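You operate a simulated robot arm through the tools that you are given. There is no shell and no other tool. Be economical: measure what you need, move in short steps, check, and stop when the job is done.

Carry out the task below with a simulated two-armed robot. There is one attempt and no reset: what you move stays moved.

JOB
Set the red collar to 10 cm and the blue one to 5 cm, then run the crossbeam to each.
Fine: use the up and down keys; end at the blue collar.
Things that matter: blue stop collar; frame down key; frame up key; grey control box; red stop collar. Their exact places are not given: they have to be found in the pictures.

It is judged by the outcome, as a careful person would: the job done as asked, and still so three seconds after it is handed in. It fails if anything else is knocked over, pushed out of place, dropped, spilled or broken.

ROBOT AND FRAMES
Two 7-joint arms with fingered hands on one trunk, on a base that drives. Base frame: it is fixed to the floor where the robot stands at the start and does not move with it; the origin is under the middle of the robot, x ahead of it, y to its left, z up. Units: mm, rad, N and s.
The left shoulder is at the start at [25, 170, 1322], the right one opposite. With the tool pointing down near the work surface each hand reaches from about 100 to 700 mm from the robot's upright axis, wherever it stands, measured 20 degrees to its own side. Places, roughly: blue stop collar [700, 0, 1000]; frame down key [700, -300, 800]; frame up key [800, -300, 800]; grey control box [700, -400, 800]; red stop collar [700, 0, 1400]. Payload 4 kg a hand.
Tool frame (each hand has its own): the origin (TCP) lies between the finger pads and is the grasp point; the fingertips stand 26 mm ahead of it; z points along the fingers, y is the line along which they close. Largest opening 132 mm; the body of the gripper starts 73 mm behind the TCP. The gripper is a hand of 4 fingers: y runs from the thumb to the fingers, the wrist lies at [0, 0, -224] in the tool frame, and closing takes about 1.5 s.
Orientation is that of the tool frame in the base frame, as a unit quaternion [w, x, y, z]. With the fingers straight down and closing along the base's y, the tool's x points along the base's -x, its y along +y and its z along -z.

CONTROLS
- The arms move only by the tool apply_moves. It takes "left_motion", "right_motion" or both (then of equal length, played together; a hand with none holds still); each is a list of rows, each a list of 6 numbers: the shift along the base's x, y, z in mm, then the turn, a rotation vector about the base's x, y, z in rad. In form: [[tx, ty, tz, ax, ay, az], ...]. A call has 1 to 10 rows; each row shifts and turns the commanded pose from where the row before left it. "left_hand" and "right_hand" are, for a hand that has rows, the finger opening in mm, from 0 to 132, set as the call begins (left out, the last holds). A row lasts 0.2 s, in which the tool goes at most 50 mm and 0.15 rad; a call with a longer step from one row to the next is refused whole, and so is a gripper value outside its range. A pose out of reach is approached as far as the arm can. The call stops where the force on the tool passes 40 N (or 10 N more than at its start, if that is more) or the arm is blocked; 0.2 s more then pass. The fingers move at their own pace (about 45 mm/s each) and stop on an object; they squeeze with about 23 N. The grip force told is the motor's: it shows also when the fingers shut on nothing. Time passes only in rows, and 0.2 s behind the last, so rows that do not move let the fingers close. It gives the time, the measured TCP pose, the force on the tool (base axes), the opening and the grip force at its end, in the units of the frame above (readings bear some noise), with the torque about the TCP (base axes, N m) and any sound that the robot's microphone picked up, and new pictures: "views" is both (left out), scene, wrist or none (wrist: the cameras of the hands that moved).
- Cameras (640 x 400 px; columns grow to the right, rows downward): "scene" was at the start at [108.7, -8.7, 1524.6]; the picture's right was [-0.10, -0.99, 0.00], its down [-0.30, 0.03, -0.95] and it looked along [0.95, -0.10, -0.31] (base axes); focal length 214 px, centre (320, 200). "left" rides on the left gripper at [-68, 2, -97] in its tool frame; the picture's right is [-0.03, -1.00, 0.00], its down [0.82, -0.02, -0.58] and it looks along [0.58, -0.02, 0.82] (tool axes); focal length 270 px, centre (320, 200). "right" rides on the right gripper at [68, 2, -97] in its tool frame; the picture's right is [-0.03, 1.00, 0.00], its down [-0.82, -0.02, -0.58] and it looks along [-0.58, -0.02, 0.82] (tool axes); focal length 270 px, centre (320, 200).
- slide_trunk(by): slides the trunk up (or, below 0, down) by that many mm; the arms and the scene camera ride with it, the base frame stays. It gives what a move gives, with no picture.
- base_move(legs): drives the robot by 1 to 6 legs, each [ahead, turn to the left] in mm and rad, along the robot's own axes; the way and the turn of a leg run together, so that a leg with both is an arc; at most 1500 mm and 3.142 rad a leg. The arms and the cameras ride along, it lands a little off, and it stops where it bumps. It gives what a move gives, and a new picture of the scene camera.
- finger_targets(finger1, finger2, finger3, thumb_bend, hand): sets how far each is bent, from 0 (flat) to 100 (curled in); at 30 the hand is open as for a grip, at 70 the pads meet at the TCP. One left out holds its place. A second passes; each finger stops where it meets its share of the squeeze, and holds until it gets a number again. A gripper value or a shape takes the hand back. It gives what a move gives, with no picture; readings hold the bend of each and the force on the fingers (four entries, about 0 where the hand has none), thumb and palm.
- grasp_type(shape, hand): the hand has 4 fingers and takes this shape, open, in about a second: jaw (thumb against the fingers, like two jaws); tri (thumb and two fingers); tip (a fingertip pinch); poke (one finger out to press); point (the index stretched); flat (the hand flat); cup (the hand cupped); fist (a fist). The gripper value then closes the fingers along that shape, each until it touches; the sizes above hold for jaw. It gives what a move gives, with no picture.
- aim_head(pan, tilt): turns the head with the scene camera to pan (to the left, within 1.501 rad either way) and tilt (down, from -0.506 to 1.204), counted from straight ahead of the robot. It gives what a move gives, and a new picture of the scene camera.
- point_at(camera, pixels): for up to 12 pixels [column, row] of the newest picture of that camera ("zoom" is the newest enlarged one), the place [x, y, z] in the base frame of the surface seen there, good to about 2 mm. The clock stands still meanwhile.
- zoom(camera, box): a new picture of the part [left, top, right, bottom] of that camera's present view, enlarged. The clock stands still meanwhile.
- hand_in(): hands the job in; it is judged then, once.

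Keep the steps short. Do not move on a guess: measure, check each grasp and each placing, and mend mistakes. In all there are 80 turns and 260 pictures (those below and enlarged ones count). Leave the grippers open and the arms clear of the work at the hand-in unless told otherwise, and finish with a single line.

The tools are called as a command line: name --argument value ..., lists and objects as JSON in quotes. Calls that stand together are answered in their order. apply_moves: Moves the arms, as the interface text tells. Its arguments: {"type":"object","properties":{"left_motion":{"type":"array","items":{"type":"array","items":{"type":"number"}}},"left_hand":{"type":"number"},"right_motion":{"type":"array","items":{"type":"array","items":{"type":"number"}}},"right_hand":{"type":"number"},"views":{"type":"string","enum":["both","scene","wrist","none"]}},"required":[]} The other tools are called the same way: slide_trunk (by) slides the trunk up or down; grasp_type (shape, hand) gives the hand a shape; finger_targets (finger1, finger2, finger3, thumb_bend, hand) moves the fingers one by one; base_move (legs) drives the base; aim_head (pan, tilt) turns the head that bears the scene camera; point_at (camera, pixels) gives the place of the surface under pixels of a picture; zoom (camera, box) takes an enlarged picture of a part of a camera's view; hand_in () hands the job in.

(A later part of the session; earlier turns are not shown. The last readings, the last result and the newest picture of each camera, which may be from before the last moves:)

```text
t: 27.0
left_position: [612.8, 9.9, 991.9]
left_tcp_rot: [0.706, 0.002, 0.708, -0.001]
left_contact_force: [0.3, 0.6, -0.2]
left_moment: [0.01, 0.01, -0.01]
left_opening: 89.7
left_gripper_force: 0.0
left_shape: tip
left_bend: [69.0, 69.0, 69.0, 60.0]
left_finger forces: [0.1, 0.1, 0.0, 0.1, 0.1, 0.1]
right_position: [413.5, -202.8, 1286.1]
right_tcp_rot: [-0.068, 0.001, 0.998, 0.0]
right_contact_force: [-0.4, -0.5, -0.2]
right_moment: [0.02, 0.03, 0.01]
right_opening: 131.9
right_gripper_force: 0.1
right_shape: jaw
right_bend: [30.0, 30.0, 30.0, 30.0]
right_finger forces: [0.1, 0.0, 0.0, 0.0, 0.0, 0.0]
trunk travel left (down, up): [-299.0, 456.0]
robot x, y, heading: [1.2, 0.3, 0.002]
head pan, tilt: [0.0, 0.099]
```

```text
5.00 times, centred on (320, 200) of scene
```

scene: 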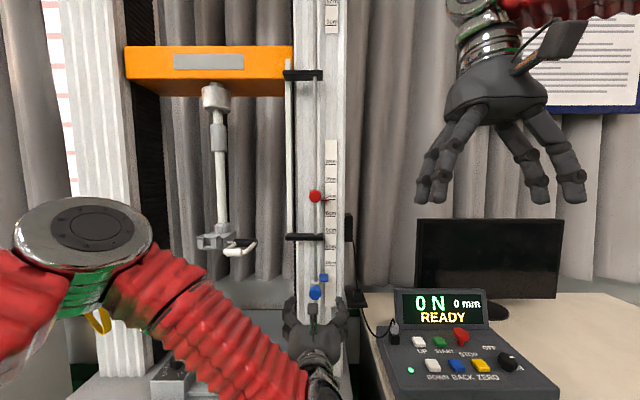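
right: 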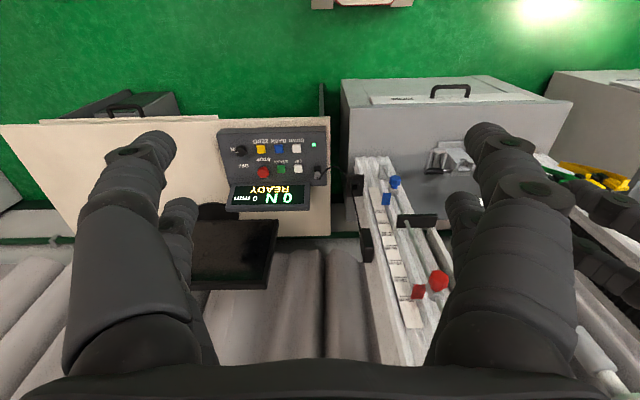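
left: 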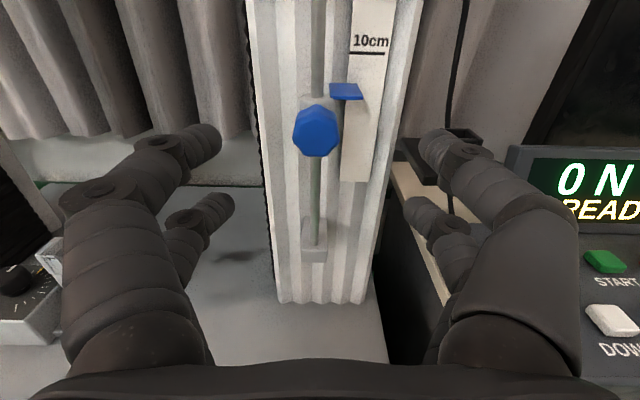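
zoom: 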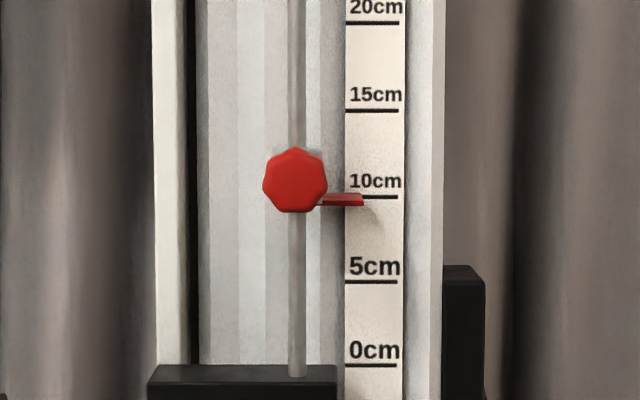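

The head view shows the red pointer at the 10 cm line. I'll measure the blue plate now.

zoom --camera "left" --box '[270, 60, 410, 180]'

point_at --camera "zoom" --pixels '[[310, 95], [350, 95], [320, 115], [370, 115], [340, 127], [370, 128], [240, 235], [240, 118], [240, 300], [240, 160]]'

point_at --camera "left" --pixels '[[360, 53], [380, 54]]'

```text
3.33 times, centred on (340, 120) of left
```

zoom: 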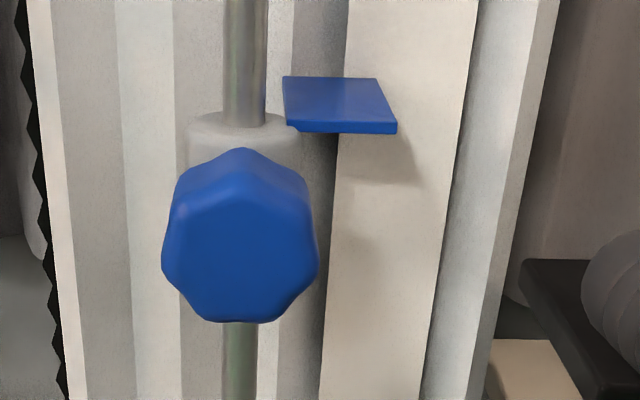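

```text
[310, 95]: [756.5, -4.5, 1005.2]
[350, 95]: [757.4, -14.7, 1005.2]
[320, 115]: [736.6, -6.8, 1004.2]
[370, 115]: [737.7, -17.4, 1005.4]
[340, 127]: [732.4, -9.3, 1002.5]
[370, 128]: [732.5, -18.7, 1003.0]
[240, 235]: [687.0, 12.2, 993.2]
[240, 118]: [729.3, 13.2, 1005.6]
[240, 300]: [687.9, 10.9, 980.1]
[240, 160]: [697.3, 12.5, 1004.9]
```

```text
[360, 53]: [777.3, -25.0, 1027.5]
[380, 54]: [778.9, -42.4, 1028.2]
```

The blue plate's top is at 1005 and the 5 cm line is about 74–75 mm above it. I'll grip the knob, raise it 70 mm, then measure.

apply_moves --left_motion '[[40, 1, 0, 0, 0, 0], [40, 1, 0, 0, 0, 0], [0, 0, 0, 0, 0, 0]]' --left_hand 90 --views "none"

apply_moves --left_motion '[[0, 0, 0, 0, 0, 0], [0, 0, 0, 0, 0, 0], [0, 0, 0, 0, 0, 0], [0, 0, 0, 0, 0, 0], [0, 0, 0, 0, 0, 0], [0, 0, 0, 0, 0, 0], [0, 0, 0, 0, 0, 0], [0, 0, 0, 0, 0, 0]]' --left_hand 0 --views "wrist"

```text
t: 27.8
left_position: [692.8, 8.8, 990.8]
left_tcp_rot: [0.706, 0.001, 0.708, 0.0]
left_contact_force: [-0.6, 0.1, -0.3]
left_moment: [0.0, 0.02, -0.03]
left_opening: 89.6
left_gripper_force: 0.0
left_shape: tip
left_bend: [69.0, 69.0, 69.0, 60.0]
left_finger forces: [0.0, 0.0, 0.1, 0.0, 0.0, 0.0]
right_position: [412.7, -202.8, 1286.2]
right_tcp_rot: [-0.07, 0.0, 0.998, 0.0]
right_contact_force: [-0.7, -0.9, 0.2]
right_moment: [0.0, -0.01, 0.03]
right_opening: 131.9
right_gripper_force: 0.1
right_shape: jaw
right_bend: [30.0, 30.0, 30.0, 30.0]
right_finger forces: [0.1, 0.0, 0.0, 0.0, 0.0, 0.0]
trunk travel left (down, up): [-299.0, 456.0]
robot x, y, heading: [-3.6, -0.3, -0.002]
head pan, tilt: [0.0, 0.099]
```

```text
t: 29.6
left_position: [693.7, 11.4, 991.3]
left_tcp_rot: [0.706, 0.0, 0.708, 0.0]
left_contact_force: [15.7, 0.3, 2.2]
left_moment: [-0.02, -0.18, -0.04]
left_opening: 1.4
left_gripper_force: 23.4
left_shape: tip
left_bend: [71.0, 72.0, 71.0, 71.0]
left_finger forces: [0.0, 17.8, 17.8, 0.0, 0.1, 0.0]
right_position: [414.2, -202.0, 1286.2]
right_tcp_rot: [-0.069, 0.001, 0.998, 0.0]
right_contact_force: [0.0, 0.1, -0.2]
right_moment: [0.01, 0.03, 0.03]
right_opening: 132.1
right_gripper_force: 0.0
right_shape: jaw
right_bend: [30.0, 30.0, 30.0, 30.0]
right_finger forces: [0.1, 0.0, 0.1, 0.0, 0.0, 0.0]
trunk travel left (down, up): [-299.0, 456.0]
robot x, y, heading: [-1.7, -1.8, -0.001]
head pan, tilt: [0.0, 0.099]
```

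left: 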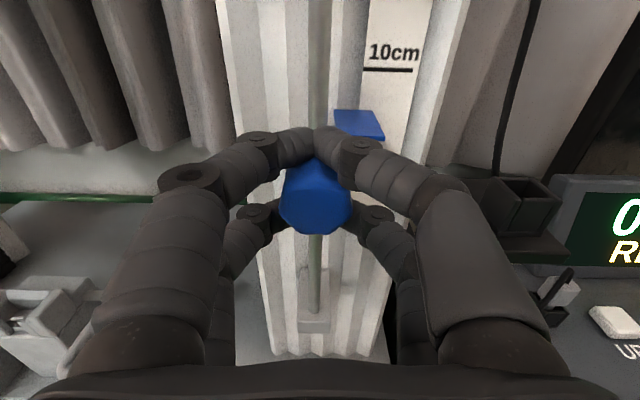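

The knob is gripped in the same way as the red one, so I'll raise it 70 mm and measure.

apply_moves --left_motion '[[0, 0, 10, 0, 0, 0], [0, 0, 15, 0, 0, 0], [0, 0, 15, 0, 0, 0], [0, 0, 15, 0, 0, 0], [0, 0, 15, 0, 0, 0], [0, 0, 0, 0, 0, 0]]' --views "wrist"

zoom --camera "left" --box '[300, 60, 430, 170]'

```text
t: 31.0
left_position: [695.0, 13.2, 1063.0]
left_tcp_rot: [0.706, 0.001, 0.708, 0.0]
left_contact_force: [6.4, -10.0, -3.0]
left_moment: [-0.01, -0.11, -0.09]
left_opening: 0.6
left_gripper_force: 22.7
left_shape: tip
left_bend: [71.0, 72.0, 71.0, 71.0]
left_finger forces: [0.1, 15.9, 19.6, 0.1, 0.1, 0.0]
right_position: [412.9, -203.7, 1284.4]
right_tcp_rot: [-0.07, 0.002, 0.998, 0.001]
right_contact_force: [-0.2, -1.0, -0.2]
right_moment: [0.01, -0.02, 0.03]
right_opening: 131.7
right_gripper_force: 0.1
right_shape: jaw
right_bend: [30.0, 30.0, 30.0, 30.0]
right_finger forces: [0.1, 0.1, 0.1, 0.1, 0.0, 0.1]
trunk travel left (down, up): [-299.0, 456.0]
robot x, y, heading: [-0.9, 3.0, -0.003]
head pan, tilt: [0.0, 0.099]
```

left: 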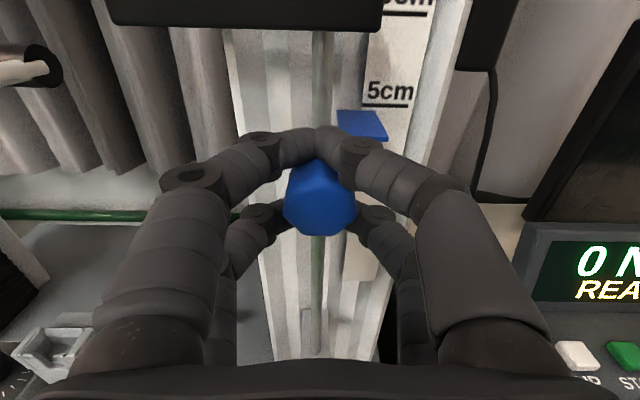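

```text
3.64 times, centred on (365, 115) of left
```

zoom: 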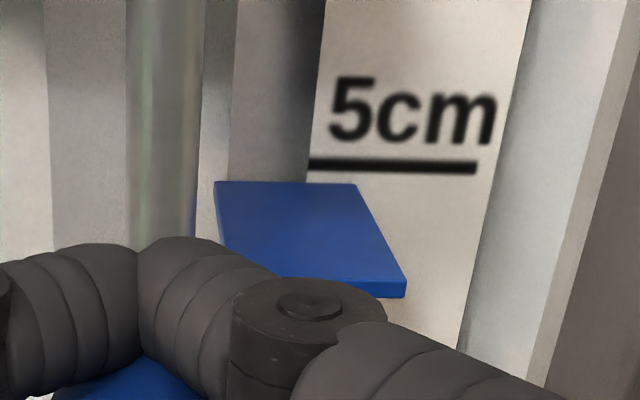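

point_at --camera "zoom" --pixels '[[240, 200], [300, 200], [340, 210], [300, 230], [350, 240], [370, 260], [330, 260], [390, 290], [350, 166], [400, 168], [450, 169]]'

```text
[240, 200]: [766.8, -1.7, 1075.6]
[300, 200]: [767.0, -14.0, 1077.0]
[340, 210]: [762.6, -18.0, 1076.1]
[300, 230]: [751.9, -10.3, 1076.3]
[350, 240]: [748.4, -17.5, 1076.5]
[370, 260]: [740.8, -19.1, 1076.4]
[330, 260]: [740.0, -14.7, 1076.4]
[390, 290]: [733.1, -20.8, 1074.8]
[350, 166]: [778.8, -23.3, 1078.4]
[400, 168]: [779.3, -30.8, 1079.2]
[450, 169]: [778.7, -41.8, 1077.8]
```

The plate's top is at 1076.4 and the line is at 1078.5. I'll raise it 2.8 mm, release and back off.

apply_moves --left_motion '[[0, 0, 1.4, 0, 0, 0], [0, 0, 1.4, 0, 0, 0], [0, 0, 0, 0, 0, 0], [0, 0, 0, 0, 0, 0]]' --views "none"

apply_moves --left_motion '[[0, 0, 0, 0, 0, 0], [0, 0, 0, 0, 0, 0], [0, 0, 0, 0, 0, 0], [0, 0, 0, 0, 0, 0], [0, 0, 0, 0, 0, 0], [-40, 0, 0, 0, 0, 0], [-40, 0, 0, 0, 0, 0], [0, 0, 0, 0, 0, 0]]' --left_hand 90 --views "wrist"

zoom --camera "left" --box '[270, 50, 410, 170]'

point_at --camera "zoom" --pixels '[[310, 120], [350, 120], [320, 140], [370, 140], [340, 155], [370, 156], [400, 110], [240, 140]]'

```text
t: 32.0
left_position: [694.5, 13.5, 1064.6]
left_tcp_rot: [0.706, 0.002, 0.708, 0.0]
left_contact_force: [10.5, -13.1, -2.0]
left_moment: [-0.01, -0.17, -0.22]
left_opening: 0.6
left_gripper_force: 23.3
left_shape: tip
left_bend: [71.0, 72.0, 71.0, 71.0]
left_finger forces: [0.0, 16.4, 20.6, 0.1, 0.1, 0.0]
right_position: [413.7, -204.9, 1284.3]
right_tcp_rot: [-0.07, 0.002, 0.998, 0.001]
right_contact_force: [0.5, -0.2, 0.0]
right_moment: [-0.02, 0.06, 0.01]
right_opening: 131.7
right_gripper_force: 0.2
right_shape: jaw
right_bend: [30.0, 30.0, 30.0, 30.0]
right_finger forces: [0.0, 0.1, 0.0, 0.0, 0.0, 0.0]
trunk travel left (down, up): [-299.0, 456.0]
robot x, y, heading: [-4.7, -2.9, 0.005]
head pan, tilt: [0.0, 0.099]
```

```text
t: 33.8
left_position: [616.7, 18.5, 1065.1]
left_tcp_rot: [0.707, 0.001, 0.707, 0.0]
left_contact_force: [-0.2, 0.3, -0.6]
left_moment: [0.0, 0.01, 0.01]
left_opening: 89.7
left_gripper_force: 0.1
left_shape: tip
left_bend: [69.0, 69.0, 69.0, 60.0]
left_finger forces: [0.0, 0.0, 0.0, 0.0, 0.0, 0.1]
right_position: [411.8, -202.1, 1286.0]
right_tcp_rot: [-0.068, 0.0, 0.998, 0.0]
right_contact_force: [0.9, 0.8, -0.7]
right_moment: [0.02, 0.01, 0.01]
right_opening: 131.9
right_gripper_force: 0.1
right_shape: jaw
right_bend: [30.0, 30.0, 30.0, 30.0]
right_finger forces: [0.0, 0.0, 0.0, 0.0, 0.1, 0.0]
trunk travel left (down, up): [-299.0, 456.0]
robot x, y, heading: [-1.8, 1.5, 0.001]
head pan, tilt: [0.0, 0.099]
```

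left: 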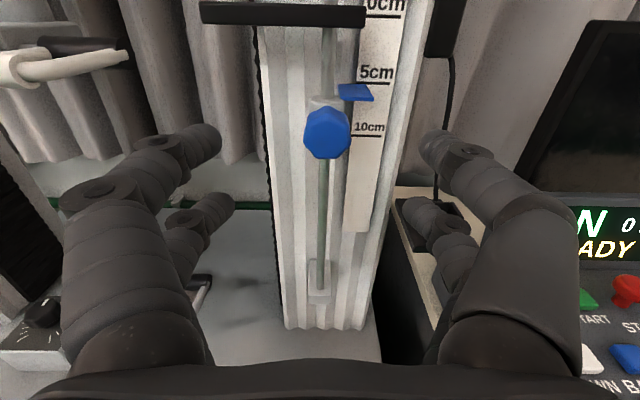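

```text
3.33 times, centred on (340, 110) of left
```

zoom: 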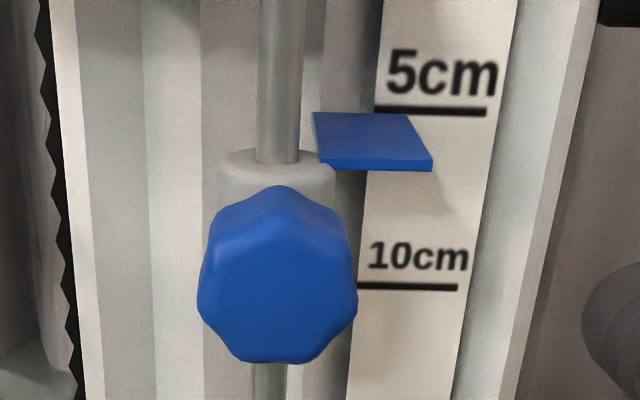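

```text
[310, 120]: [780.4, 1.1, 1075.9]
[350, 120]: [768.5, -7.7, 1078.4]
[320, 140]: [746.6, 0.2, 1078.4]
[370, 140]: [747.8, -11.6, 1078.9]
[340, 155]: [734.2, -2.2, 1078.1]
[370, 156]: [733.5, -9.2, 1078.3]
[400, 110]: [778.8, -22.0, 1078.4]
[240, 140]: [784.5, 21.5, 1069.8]
```

Blue is set: its plate top is level with the 5 cm line. I'll draw the left arm back, then set the right hand to the poke shape.

apply_moves --left_motion '[[-40, 10, 0, 0, 0, 0], [-40, 20, 0, 0, 0, 0], [-40, 30, 0, 0, 0, 0], [-30, 30, 0, 0, 0, 0], [0, 30, 0, 0, 0, 0]]' --views "none"

grasp_type --shape "poke" --hand "right"

apply_moves --right_motion '[[25, -10, -30, 0, -0.1, 0], [25, -10, -30, 0, -0.1, 0], [25, -10, -30, 0, -0.1, 0], [25, -10, -30, 0, -0.1, 0], [25, -10, -30, 0, -0.1, 0], [25, -10, -30, 0, 0, 0]]'

```text
t: 35.0
left_position: [511.7, 95.7, 1064.0]
left_tcp_rot: [0.706, 0.001, 0.708, 0.0]
left_contact_force: [0.1, 0.5, 0.1]
left_moment: [0.0, 0.0, 0.03]
left_opening: 89.7
left_gripper_force: 0.0
left_shape: tip
left_bend: [69.0, 69.0, 69.0, 60.0]
left_finger forces: [0.0, 0.0, 0.1, 0.1, 0.0, 0.0]
left hand out of reach, approached as far as the arm can: row 3, 4, 5
right_position: [411.3, -202.7, 1286.1]
right_tcp_rot: [-0.069, -0.001, 0.998, 0.0]
right_contact_force: [-1.0, -0.3, -0.2]
right_moment: [0.02, -0.07, 0.02]
right_opening: 132.0
right_gripper_force: 0.1
right_shape: jaw
right_bend: [30.0, 30.0, 30.0, 30.0]
right_finger forces: [0.0, 0.0, 0.1, 0.1, 0.0, 0.0]
trunk travel left (down, up): [-299.0, 456.0]
robot x, y, heading: [-1.2, -1.8, -0.002]
head pan, tilt: [0.0, 0.099]
```

```text
t: 35.9
left_position: [512.9, 94.9, 1062.1]
left_tcp_rot: [0.707, 0.0, 0.708, 0.001]
left_contact_force: [-0.2, 0.2, 0.7]
left_moment: [-0.02, 0.0, 0.03]
left_opening: 89.5
left_gripper_force: 0.1
left_shape: tip
left_bend: [69.0, 69.0, 69.0, 60.0]
left_finger forces: [0.1, 0.0, 0.1, 0.1, 0.0, 0.0]
right_position: [411.9, -202.9, 1284.9]
right_tcp_rot: [-0.069, 0.001, 0.998, 0.0]
right_contact_force: [0.7, -1.0, 1.1]
right_moment: [0.03, -0.01, -0.01]
right_opening: 0.1
right_gripper_force: 0.0
right_shape: poke
right_bend: [100.0, 100.0, 100.0, 34.0]
right_finger forces: [0.0, 0.1, 0.0, 0.1, 0.0, 0.0]
trunk travel left (down, up): [-299.0, 456.0]
robot x, y, heading: [0.4, -2.1, -0.001]
head pan, tilt: [0.0, 0.099]
```

```text
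t: 37.3
left_position: [512.1, 94.4, 1063.3]
left_tcp_rot: [0.706, 0.001, 0.708, 0.0]
left_contact_force: [-0.1, -0.4, -1.0]
left_moment: [-0.01, -0.01, -0.05]
left_opening: 89.6
left_gripper_force: 0.0
left_shape: tip
left_bend: [69.0, 69.0, 69.0, 60.0]
left_finger forces: [0.0, 0.0, 0.0, 0.1, 0.1, 0.0]
right_position: [562.4, -263.6, 1106.1]
right_tcp_rot: [0.18, 0.001, 0.984, 0.0]
right_contact_force: [-0.8, 0.0, -0.6]
right_moment: [0.04, 0.01, -0.03]
right_opening: 0.0
right_gripper_force: 0.1
right_shape: poke
right_bend: [100.0, 100.0, 100.0, 34.0]
right_finger forces: [0.0, 0.0, 0.0, 0.0, 0.0, 0.0]
trunk travel left (down, up): [-299.0, 456.0]
robot x, y, heading: [-2.4, -1.2, -0.004]
head pan, tilt: [0.0, 0.099]
```

scene: 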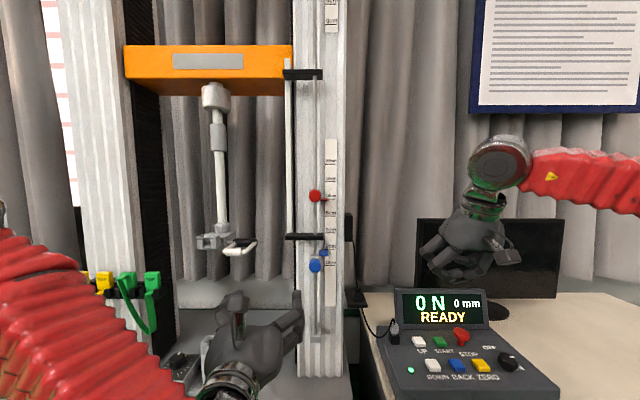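
right: 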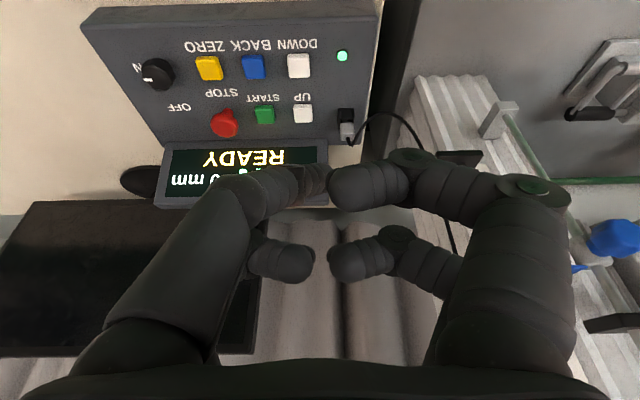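

Poke looks curled, with no clear finger standing out. I'll try the point shape and look from both cameras.

grasp_type --shape "point" --hand "right"

zoom --camera "right" --box '[0, 0, 640, 400]'

zoom --camera "scene" --box '[400, 130, 540, 310]'

```text
t: 38.2
left_position: [512.1, 95.1, 1063.2]
left_tcp_rot: [0.707, -0.001, 0.707, 0.001]
left_contact_force: [-0.3, -0.2, 0.6]
left_moment: [-0.01, -0.01, 0.01]
left_opening: 89.7
left_gripper_force: 0.1
left_shape: tip
left_bend: [69.0, 69.0, 69.0, 60.0]
left_finger forces: [0.0, 0.1, 0.1, 0.0, 0.0, 0.1]
right_position: [559.8, -263.2, 1106.1]
right_tcp_rot: [0.179, 0.001, 0.984, 0.0]
right_contact_force: [0.0, -0.3, 0.9]
right_moment: [-0.01, 0.03, 0.01]
right_opening: 0.0
right_gripper_force: 0.0
right_shape: point
right_bend: [24.0, 99.0, 100.0, 39.0]
right_finger forces: [0.0, 0.0, 0.0, 0.0, 0.0, 0.0]
trunk travel left (down, up): [-299.0, 456.0]
robot x, y, heading: [-2.5, 3.6, 0.004]
head pan, tilt: [0.0, 0.099]
```

```text
1.00 times, centred on (320, 200) of right (not enlarged: the box is as wide or as high as the picture)
```

zoom: 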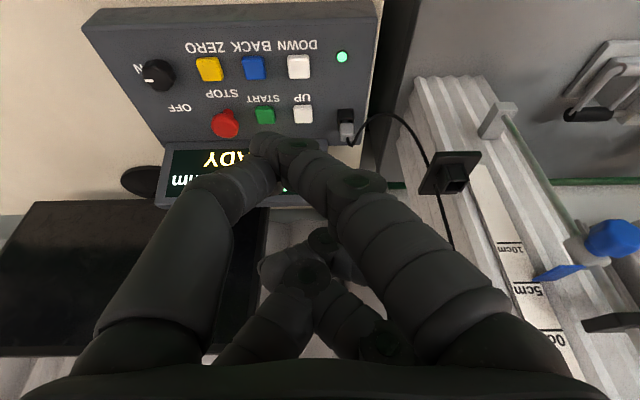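

```text
2.22 times, centred on (470, 220) of scene
```

zoom: 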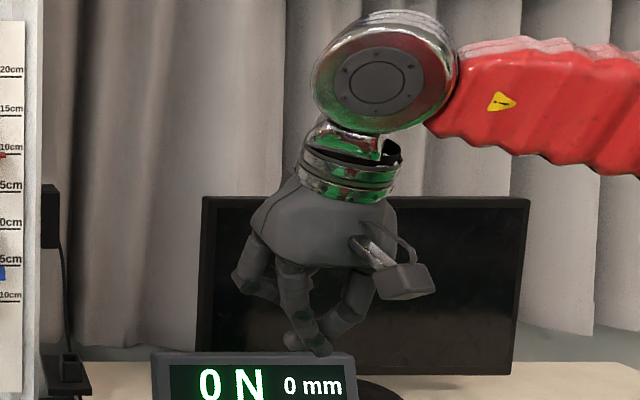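

In point shape the index stretches out but the thumb crosses it. I'll straighten the index and curl everything else.

finger_targets --hand "right" --finger1 20 --finger2 100 --finger3 100 --thumb_bend 100

zoom --camera "right" --box '[0, 0, 640, 400]'

zoom --camera "scene" --box '[400, 130, 540, 310]'

```text
t: 39.2
left_position: [512.5, 96.4, 1062.0]
left_tcp_rot: [0.706, 0.001, 0.708, 0.0]
left_contact_force: [0.8, 0.2, 0.5]
left_moment: [0.01, -0.01, 0.02]
left_opening: 89.9
left_gripper_force: 0.0
left_shape: tip
left_bend: [69.0, 69.0, 69.0, 60.0]
left_finger forces: [0.0, 0.0, 0.1, 0.0, 0.0, 0.1]
right_position: [560.3, -263.9, 1106.4]
right_tcp_rot: [0.179, 0.001, 0.984, 0.001]
right_contact_force: [0.4, -0.3, 0.5]
right_moment: [0.01, 0.03, 0.02]
right_opening: 0.2
right_gripper_force: 0.0
right_shape: fingers
right_bend: [92.0, 90.0, 100.0, 92.0]
right_finger forces: [0.0, 0.0, 0.0, 0.0, 0.0, 0.0]
trunk travel left (down, up): [-299.0, 456.0]
robot x, y, heading: [2.2, 1.5, -0.003]
head pan, tilt: [0.0, 0.099]
```

```text
1.00 times, centred on (320, 200) of right (not enlarged: the box is as wide or as high as the picture)
```

zoom: 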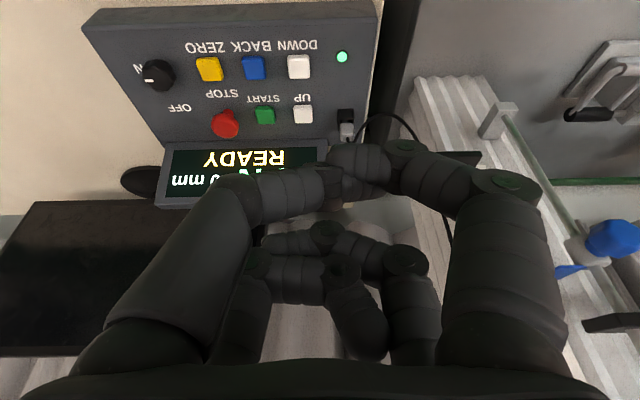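

```text
2.22 times, centred on (470, 220) of scene
```

zoom: 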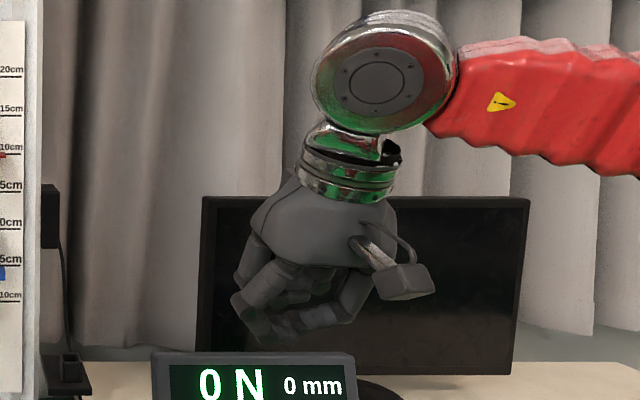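

The readings show finger 1 at 92, so it may still be moving. I'll give it a moment and look again.

finger_targets --hand "right" --finger1 20

zoom --camera "right" --box '[0, 0, 640, 400]'

```text
t: 40.2
left_position: [511.8, 95.0, 1062.8]
left_tcp_rot: [0.707, 0.001, 0.707, 0.0]
left_contact_force: [-0.1, 0.1, -0.1]
left_moment: [0.01, 0.03, 0.01]
left_opening: 89.7
left_gripper_force: 0.0
left_shape: tip
left_bend: [69.0, 69.0, 69.0, 60.0]
left_finger forces: [0.0, 0.1, 0.1, 0.1, 0.0, 0.1]
right_position: [560.3, -263.0, 1105.9]
right_tcp_rot: [0.18, 0.001, 0.984, 0.001]
right_contact_force: [0.2, -0.5, 0.1]
right_moment: [0.01, 0.0, 0.01]
right_opening: 0.0
right_gripper_force: 0.1
right_shape: fingers
right_bend: [94.0, 90.0, 100.0, 92.0]
right_finger forces: [0.0, 0.0, 0.1, 0.0, 0.0, 0.0]
trunk travel left (down, up): [-299.0, 456.0]
robot x, y, heading: [-1.4, -5.4, -0.002]
head pan, tilt: [0.0, 0.099]
```

```text
1.00 times, centred on (320, 200) of right (not enlarged: the box is as wide or as high as the picture)
```

zoom: 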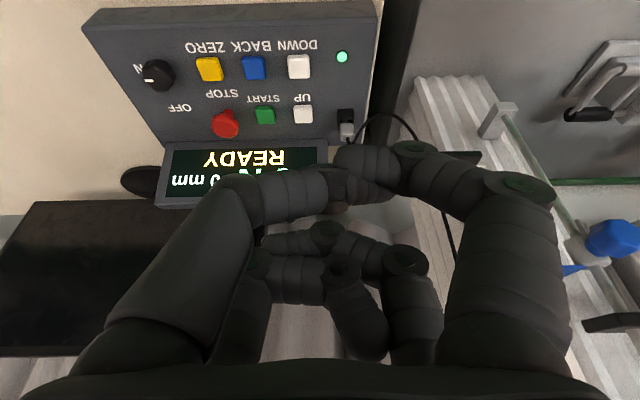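

The index is blocked by the thumb. I'll open to jaw first, then take poke again from there.

grasp_type --shape "jaw" --hand "right"

grasp_type --shape "point" --hand "right"

zoom --camera "right" --box '[0, 0, 640, 400]'

```text
t: 41.1
left_position: [511.9, 95.7, 1061.7]
left_tcp_rot: [0.707, 0.001, 0.707, 0.0]
left_contact_force: [-0.6, 1.2, 0.0]
left_moment: [0.02, 0.02, -0.04]
left_opening: 89.8
left_gripper_force: 0.1
left_shape: tip
left_bend: [69.0, 69.0, 69.0, 60.0]
left_finger forces: [0.1, 0.0, 0.1, 0.0, 0.0, 0.0]
right_position: [560.5, -262.6, 1106.0]
right_tcp_rot: [0.179, 0.001, 0.984, 0.001]
right_contact_force: [-0.9, 0.3, -0.2]
right_moment: [0.01, 0.01, 0.03]
right_opening: 131.9
right_gripper_force: 0.1
right_shape: jaw
right_bend: [30.0, 30.0, 30.0, 30.0]
right_finger forces: [0.0, 0.0, 0.0, 0.1, 0.1, 0.0]
trunk travel left (down, up): [-299.0, 456.0]
robot x, y, heading: [2.8, -2.1, 0.001]
head pan, tilt: [0.0, 0.099]
```

```text
t: 42.0
left_position: [512.0, 95.6, 1062.3]
left_tcp_rot: [0.707, 0.001, 0.708, 0.0]
left_contact_force: [0.0, 0.2, 0.3]
left_moment: [-0.02, -0.02, 0.03]
left_opening: 89.8
left_gripper_force: 0.1
left_shape: tip
left_bend: [69.0, 69.0, 69.0, 60.0]
left_finger forces: [0.0, 0.0, 0.0, 0.0, 0.0, 0.1]
right_position: [561.2, -263.5, 1105.4]
right_tcp_rot: [0.179, 0.001, 0.984, 0.001]
right_contact_force: [0.0, -0.1, 0.6]
right_moment: [-0.02, -0.03, 0.02]
right_opening: 0.0
right_gripper_force: 0.1
right_shape: point
right_bend: [0.0, 100.0, 100.0, 42.0]
right_finger forces: [0.0, 0.0, 0.0, 0.0, 0.0, 0.0]
trunk travel left (down, up): [-299.0, 456.0]
robot x, y, heading: [-0.5, 0.8, -0.0]
head pan, tilt: [0.0, 0.099]
```

```text
1.00 times, centred on (320, 200) of right (not enlarged: the box is as wide or as high as the picture)
```

zoom: 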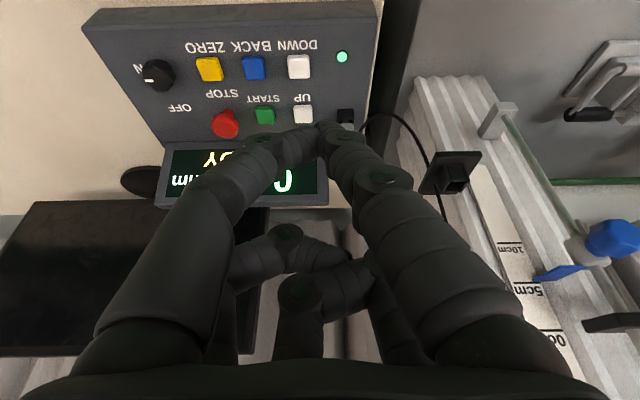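

Now the index and thumb stretch out together, with tips near (325,135). I'll measure the tips and the keys.

zoom --camera "right" --box '[240, 30, 400, 200]'

point_at --camera "right" --pixels '[[327, 124], [335, 135], [345, 145], [310, 140], [300, 145], [325, 150], [303, 113], [299, 67], [323, 130], [350, 140]]'

zoom --camera "scene" --box '[400, 130, 540, 310]'

```text
2.35 times, centred on (320, 115) of right
```

zoom: 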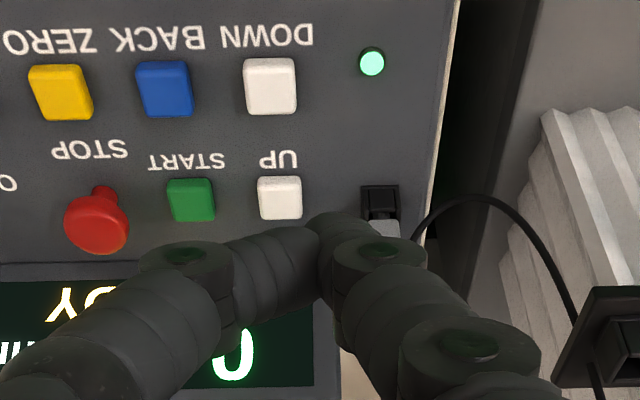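

```text
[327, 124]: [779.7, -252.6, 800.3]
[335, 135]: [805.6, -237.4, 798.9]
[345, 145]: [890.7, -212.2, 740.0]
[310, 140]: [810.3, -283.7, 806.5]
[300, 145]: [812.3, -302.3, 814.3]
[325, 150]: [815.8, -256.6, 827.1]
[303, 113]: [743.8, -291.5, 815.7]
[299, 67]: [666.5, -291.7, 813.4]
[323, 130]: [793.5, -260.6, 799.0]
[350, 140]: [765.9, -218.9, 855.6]
```

```text
2.22 times, centred on (470, 220) of scene
```

zoom: 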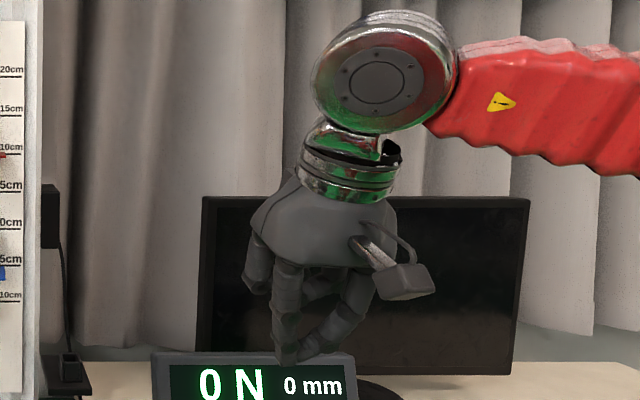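

The wrist camera's point_at ignores the hand itself, so I'll use the scene zoom for the fingertips.

point_at --camera "zoom" --pixels '[[285, 358], [288, 345], [306, 352], [320, 340], [285, 330], [280, 300], [290, 362]]'

```text
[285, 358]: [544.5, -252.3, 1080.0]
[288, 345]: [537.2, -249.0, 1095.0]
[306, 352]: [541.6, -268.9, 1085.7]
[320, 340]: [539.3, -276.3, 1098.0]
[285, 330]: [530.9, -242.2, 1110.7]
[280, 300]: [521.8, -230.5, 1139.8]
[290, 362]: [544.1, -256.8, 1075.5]
```

The index tip is about (-8, +8, -32) from the TCP. I'll check the display housing clearance behind the UP key.

point_at --camera "scene" --pixels '[[405, 293], [440, 291], [480, 291], [440, 323], [460, 324], [419, 341], [433, 365], [440, 340], [457, 365], [460, 337]]'

point_at --camera "right" --pixels '[[290, 153], [300, 200], [302, 106], [303, 120], [296, 58], [300, 76], [288, 67], [310, 67]]'

```text
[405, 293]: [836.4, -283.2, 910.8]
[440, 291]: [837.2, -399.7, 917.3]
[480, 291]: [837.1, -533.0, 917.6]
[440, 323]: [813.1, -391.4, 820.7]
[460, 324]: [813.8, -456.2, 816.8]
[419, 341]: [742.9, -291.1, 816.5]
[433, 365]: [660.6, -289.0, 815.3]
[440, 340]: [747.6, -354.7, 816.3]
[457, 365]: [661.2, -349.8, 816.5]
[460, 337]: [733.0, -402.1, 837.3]
```

```text
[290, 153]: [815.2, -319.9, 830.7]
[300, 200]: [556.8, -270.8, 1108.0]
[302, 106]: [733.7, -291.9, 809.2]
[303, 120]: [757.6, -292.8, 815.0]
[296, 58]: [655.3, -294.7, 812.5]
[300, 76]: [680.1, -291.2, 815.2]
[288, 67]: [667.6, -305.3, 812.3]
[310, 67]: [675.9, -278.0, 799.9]
```

The display stands 70 mm behind the key, so there's clearance. I'll bring the index tip above UP (745,-292), ending about 25 mm over it.

apply_moves --right_motion '[[24, -5, -28, 0, 0, 0], [24, -5, -28, 0, 0, 0], [24, -5, -28, 0, 0, 0], [24, -5, -28, 0, 0, 0], [24, -4, -28, 0, 0, 0], [24, -4, -28, 0, 0, 0], [24, -4, -28, 0, 0, 0], [22, -4, -28, 0, 0, 0], [0, 0, 0, 0, 0, 0]]'

zoom --camera "right" --box '[240, 30, 400, 200]'

zoom --camera "scene" --box '[370, 240, 530, 400]'

```text
t: 44.0
left_position: [511.3, 96.3, 1061.8]
left_tcp_rot: [0.706, 0.001, 0.708, 0.0]
left_contact_force: [0.6, -0.2, -0.2]
left_moment: [0.03, -0.04, 0.0]
left_opening: 89.6
left_gripper_force: 0.0
left_shape: tip
left_bend: [69.0, 69.0, 69.0, 60.0]
left_finger forces: [0.1, 0.1, 0.0, 0.0, 0.1, 0.1]
right_position: [751.6, -297.0, 882.4]
right_tcp_rot: [0.18, 0.001, 0.984, 0.001]
right_contact_force: [0.3, 0.5, 0.2]
right_moment: [-0.01, 0.0, 0.04]
right_opening: 0.0
right_gripper_force: 0.0
right_shape: point
right_bend: [0.0, 100.0, 100.0, 43.0]
right_finger forces: [0.0, 0.1, 0.0, 0.0, 0.0, 0.1]
trunk travel left (down, up): [-299.0, 456.0]
robot x, y, heading: [0.5, 1.9, -0.007]
head pan, tilt: [0.0, 0.099]
```

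scene: 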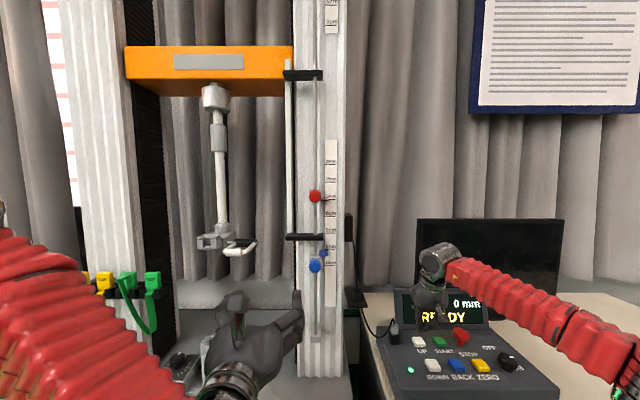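
right: 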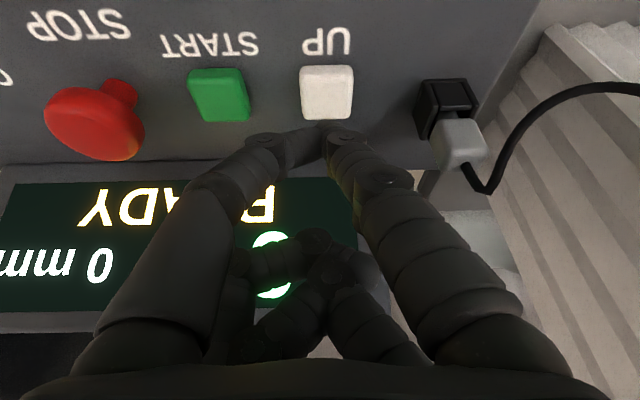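

```text
2.35 times, centred on (320, 115) of right
```

zoom: 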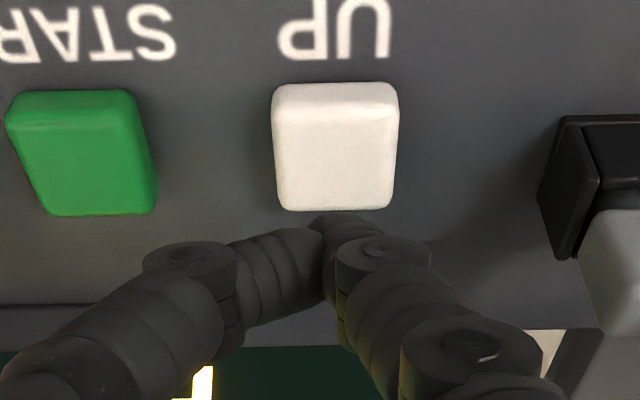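

```text
2.50 times, centred on (450, 320) of scene
```

zoom: 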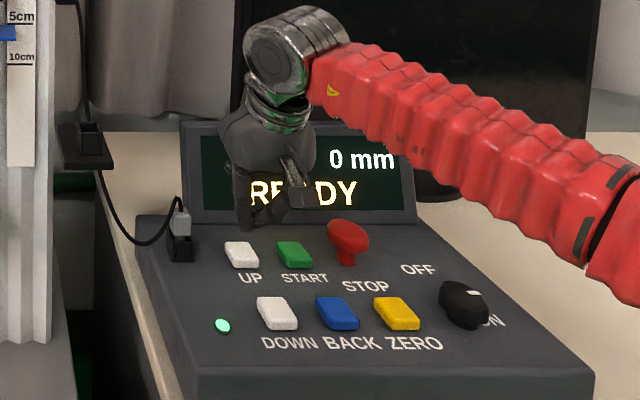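

I'll measure the fingertip and key in the zoom.

point_at --camera "zoom" --pixels '[[244, 228], [246, 222], [252, 224], [262, 215], [241, 250], [240, 258], [245, 215]]'

```text
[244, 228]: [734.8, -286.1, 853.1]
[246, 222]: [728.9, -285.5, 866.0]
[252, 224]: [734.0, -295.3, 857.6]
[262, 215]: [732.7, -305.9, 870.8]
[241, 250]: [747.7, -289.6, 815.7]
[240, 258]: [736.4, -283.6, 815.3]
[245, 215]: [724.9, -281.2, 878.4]
```

The tip is at about (743,-289,848), over UP. I'll lower it 28 mm, then continue in small steps while reading the force.

apply_moves --right_motion '[[1, -1, -10, 0, 0, 0], [1, -1, -10, 0, 0, 0], [0, 0, -6, 0, 0, 0], [0, 0, -2, 0, 0, 0], [0, 0, 0, 0, 0, 0]]'

zoom --camera "scene" --box '[370, 240, 530, 400]'

```text
t: 45.2
left_position: [512.3, 93.9, 1062.4]
left_tcp_rot: [0.706, 0.0, 0.708, 0.001]
left_contact_force: [0.5, -0.4, -1.1]
left_moment: [-0.01, -0.03, -0.02]
left_opening: 89.6
left_gripper_force: 0.0
left_shape: tip
left_bend: [69.0, 69.0, 69.0, 60.0]
left_finger forces: [0.0, 0.0, 0.0, 0.0, 0.0, 0.1]
right_position: [752.3, -299.8, 853.9]
right_tcp_rot: [0.18, 0.001, 0.984, 0.0]
right_contact_force: [0.1, -0.6, 2.1]
right_moment: [-0.02, 0.02, 0.02]
right_opening: 0.0
right_gripper_force: 0.0
right_shape: point
right_bend: [0.0, 100.0, 100.0, 43.0]
right_finger forces: [0.1, 0.0, 0.0, 0.0, 0.1, 0.1]
trunk travel left (down, up): [-299.0, 456.0]
robot x, y, heading: [2.9, -1.3, -0.004]
head pan, tilt: [0.0, 0.099]
```

scene: 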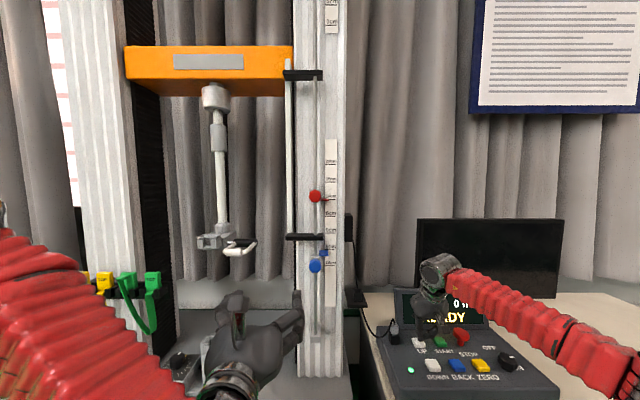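
right: 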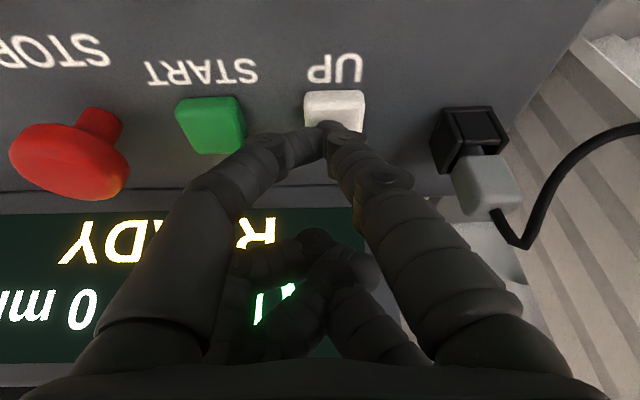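

```text
2.50 times, centred on (450, 320) of scene
```

zoom: 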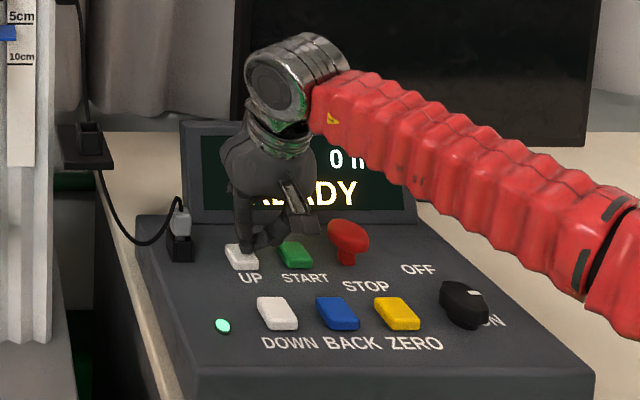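

The tip is on the UP key with about 2 N. I'll press 3 mm more and watch.

apply_moves --right_motion '[[0, 0, -1.5, 0, 0, 0], [0, 0, -1.5, 0, 0, 0], [0, 0, 0, 0, 0, 0], [0, 0, 0, 0, 0, 0]]' --views "scene"

```text
t: 46.2
left_position: [512.0, 95.3, 1062.2]
left_tcp_rot: [0.707, 0.001, 0.708, 0.0]
left_contact_force: [0.4, 0.0, -0.5]
left_moment: [-0.01, 0.02, -0.02]
left_opening: 90.1
left_gripper_force: 0.0
left_shape: tip
left_bend: [69.0, 69.0, 69.0, 60.0]
left_finger forces: [0.0, 0.1, 0.0, 0.1, 0.0, 0.0]
right_position: [753.3, -300.0, 849.3]
right_tcp_rot: [0.18, 0.001, 0.984, 0.001]
right_contact_force: [0.3, -0.1, 2.9]
right_moment: [0.0, 0.05, -0.01]
right_opening: 0.0
right_gripper_force: 0.0
right_shape: point
right_bend: [0.0, 100.0, 100.0, 43.0]
right_finger forces: [0.0, 0.0, 0.1, 0.0, 0.1, 0.0]
trunk travel left (down, up): [-299.0, 456.0]
robot x, y, heading: [-0.0, 2.1, -0.0]
head pan, tilt: [0.0, 0.099]
heard: click
```

scene: 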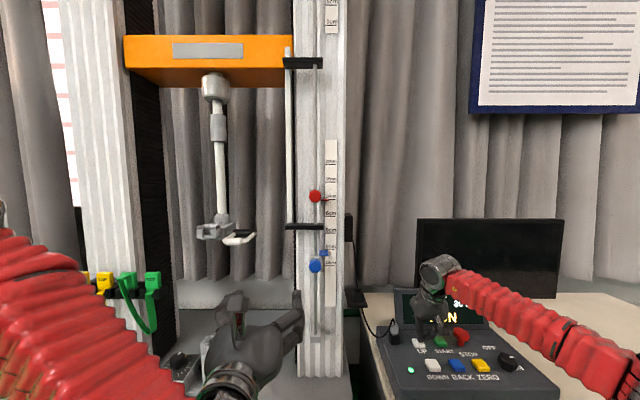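

A click, and the crossbeam is rising (the follower has gone from row 236 to 226). I'll keep holding in short steps.

apply_moves --right_motion '[[0, 0, 0, 0, 0, 0], [0, 0, 0, 0, 0, 0]]' --views "scene"

zoom --camera "scene" --box '[270, 150, 350, 270]'

```text
t: 46.8
left_position: [512.6, 95.9, 1062.3]
left_tcp_rot: [0.707, -0.001, 0.707, 0.001]
left_contact_force: [-0.5, 0.1, 0.2]
left_moment: [0.02, 0.01, -0.01]
left_opening: 89.7
left_gripper_force: 0.0
left_shape: tip
left_bend: [69.0, 69.0, 69.0, 60.0]
left_finger forces: [0.0, 0.0, 0.0, 0.0, 0.1, 0.0]
right_position: [754.4, -299.8, 848.8]
right_tcp_rot: [0.18, 0.001, 0.984, 0.0]
right_contact_force: [-0.9, -0.8, 3.1]
right_moment: [0.03, 0.04, -0.01]
right_opening: 0.0
right_gripper_force: 0.0
right_shape: point
right_bend: [0.0, 100.0, 100.0, 43.0]
right_finger forces: [0.0, 0.0, 0.0, 0.0, 0.1, 0.1]
trunk travel left (down, up): [-299.0, 456.0]
robot x, y, heading: [-0.1, -0.5, -0.005]
head pan, tilt: [0.0, 0.099]
```

scene: 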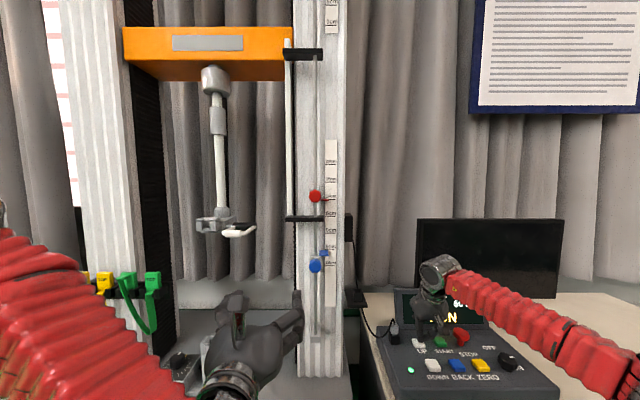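

```text
3.33 times, centred on (310, 210) of scene
```

zoom: 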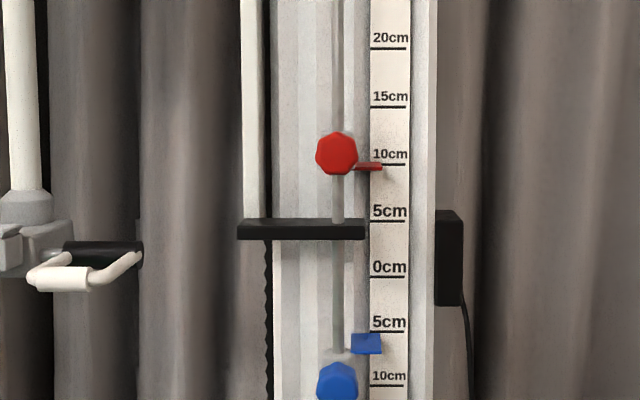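

The follower is near +5 cm, moving at about 40 mm/s. I'll hold about 0.8 s more.

apply_moves --right_motion '[[0, 0, 0, 0, 0, 0], [0, 0, 0, 0, 0, 0], [0, 0, 0, 0, 0, 0]]' --views "scene"

zoom --camera "scene" --box '[270, 150, 350, 270]'

zoom --camera "scene" --box '[390, 260, 500, 350]'

```text
t: 47.6
left_position: [512.0, 94.5, 1063.6]
left_tcp_rot: [0.707, 0.001, 0.708, 0.0]
left_contact_force: [0.1, -0.5, 0.9]
left_moment: [-0.01, -0.01, -0.02]
left_opening: 89.6
left_gripper_force: 0.1
left_shape: tip
left_bend: [69.0, 69.0, 69.0, 60.0]
left_finger forces: [0.1, 0.0, 0.0, 0.1, 0.1, 0.1]
right_position: [753.9, -299.7, 850.0]
right_tcp_rot: [0.179, 0.0, 0.984, 0.001]
right_contact_force: [-0.8, -0.4, 3.5]
right_moment: [0.0, 0.07, -0.01]
right_opening: 0.1
right_gripper_force: 0.1
right_shape: point
right_bend: [0.0, 100.0, 100.0, 43.0]
right_finger forces: [0.0, 0.0, 0.0, 0.0, 0.1, 0.0]
trunk travel left (down, up): [-299.0, 456.0]
robot x, y, heading: [2.0, -1.3, 0.001]
head pan, tilt: [0.0, 0.099]
```

scene: 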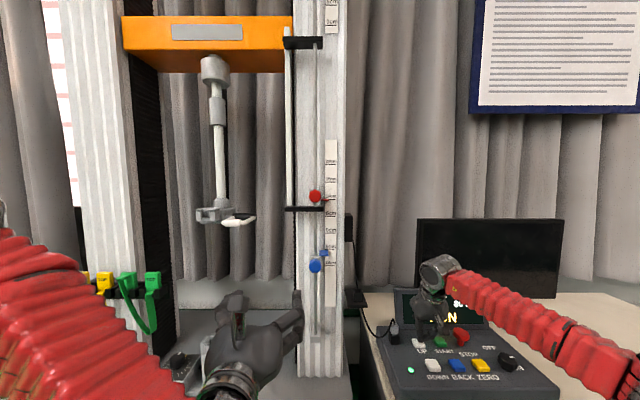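

```text
3.33 times, centred on (310, 210) of scene
```

zoom: 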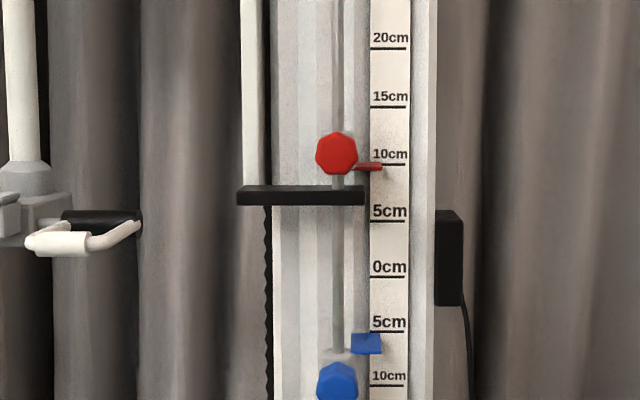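

```text
4.44 times, centred on (445, 305) of scene
```

zoom: 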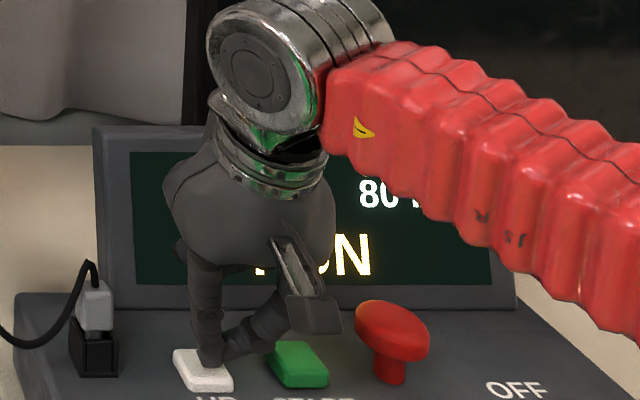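

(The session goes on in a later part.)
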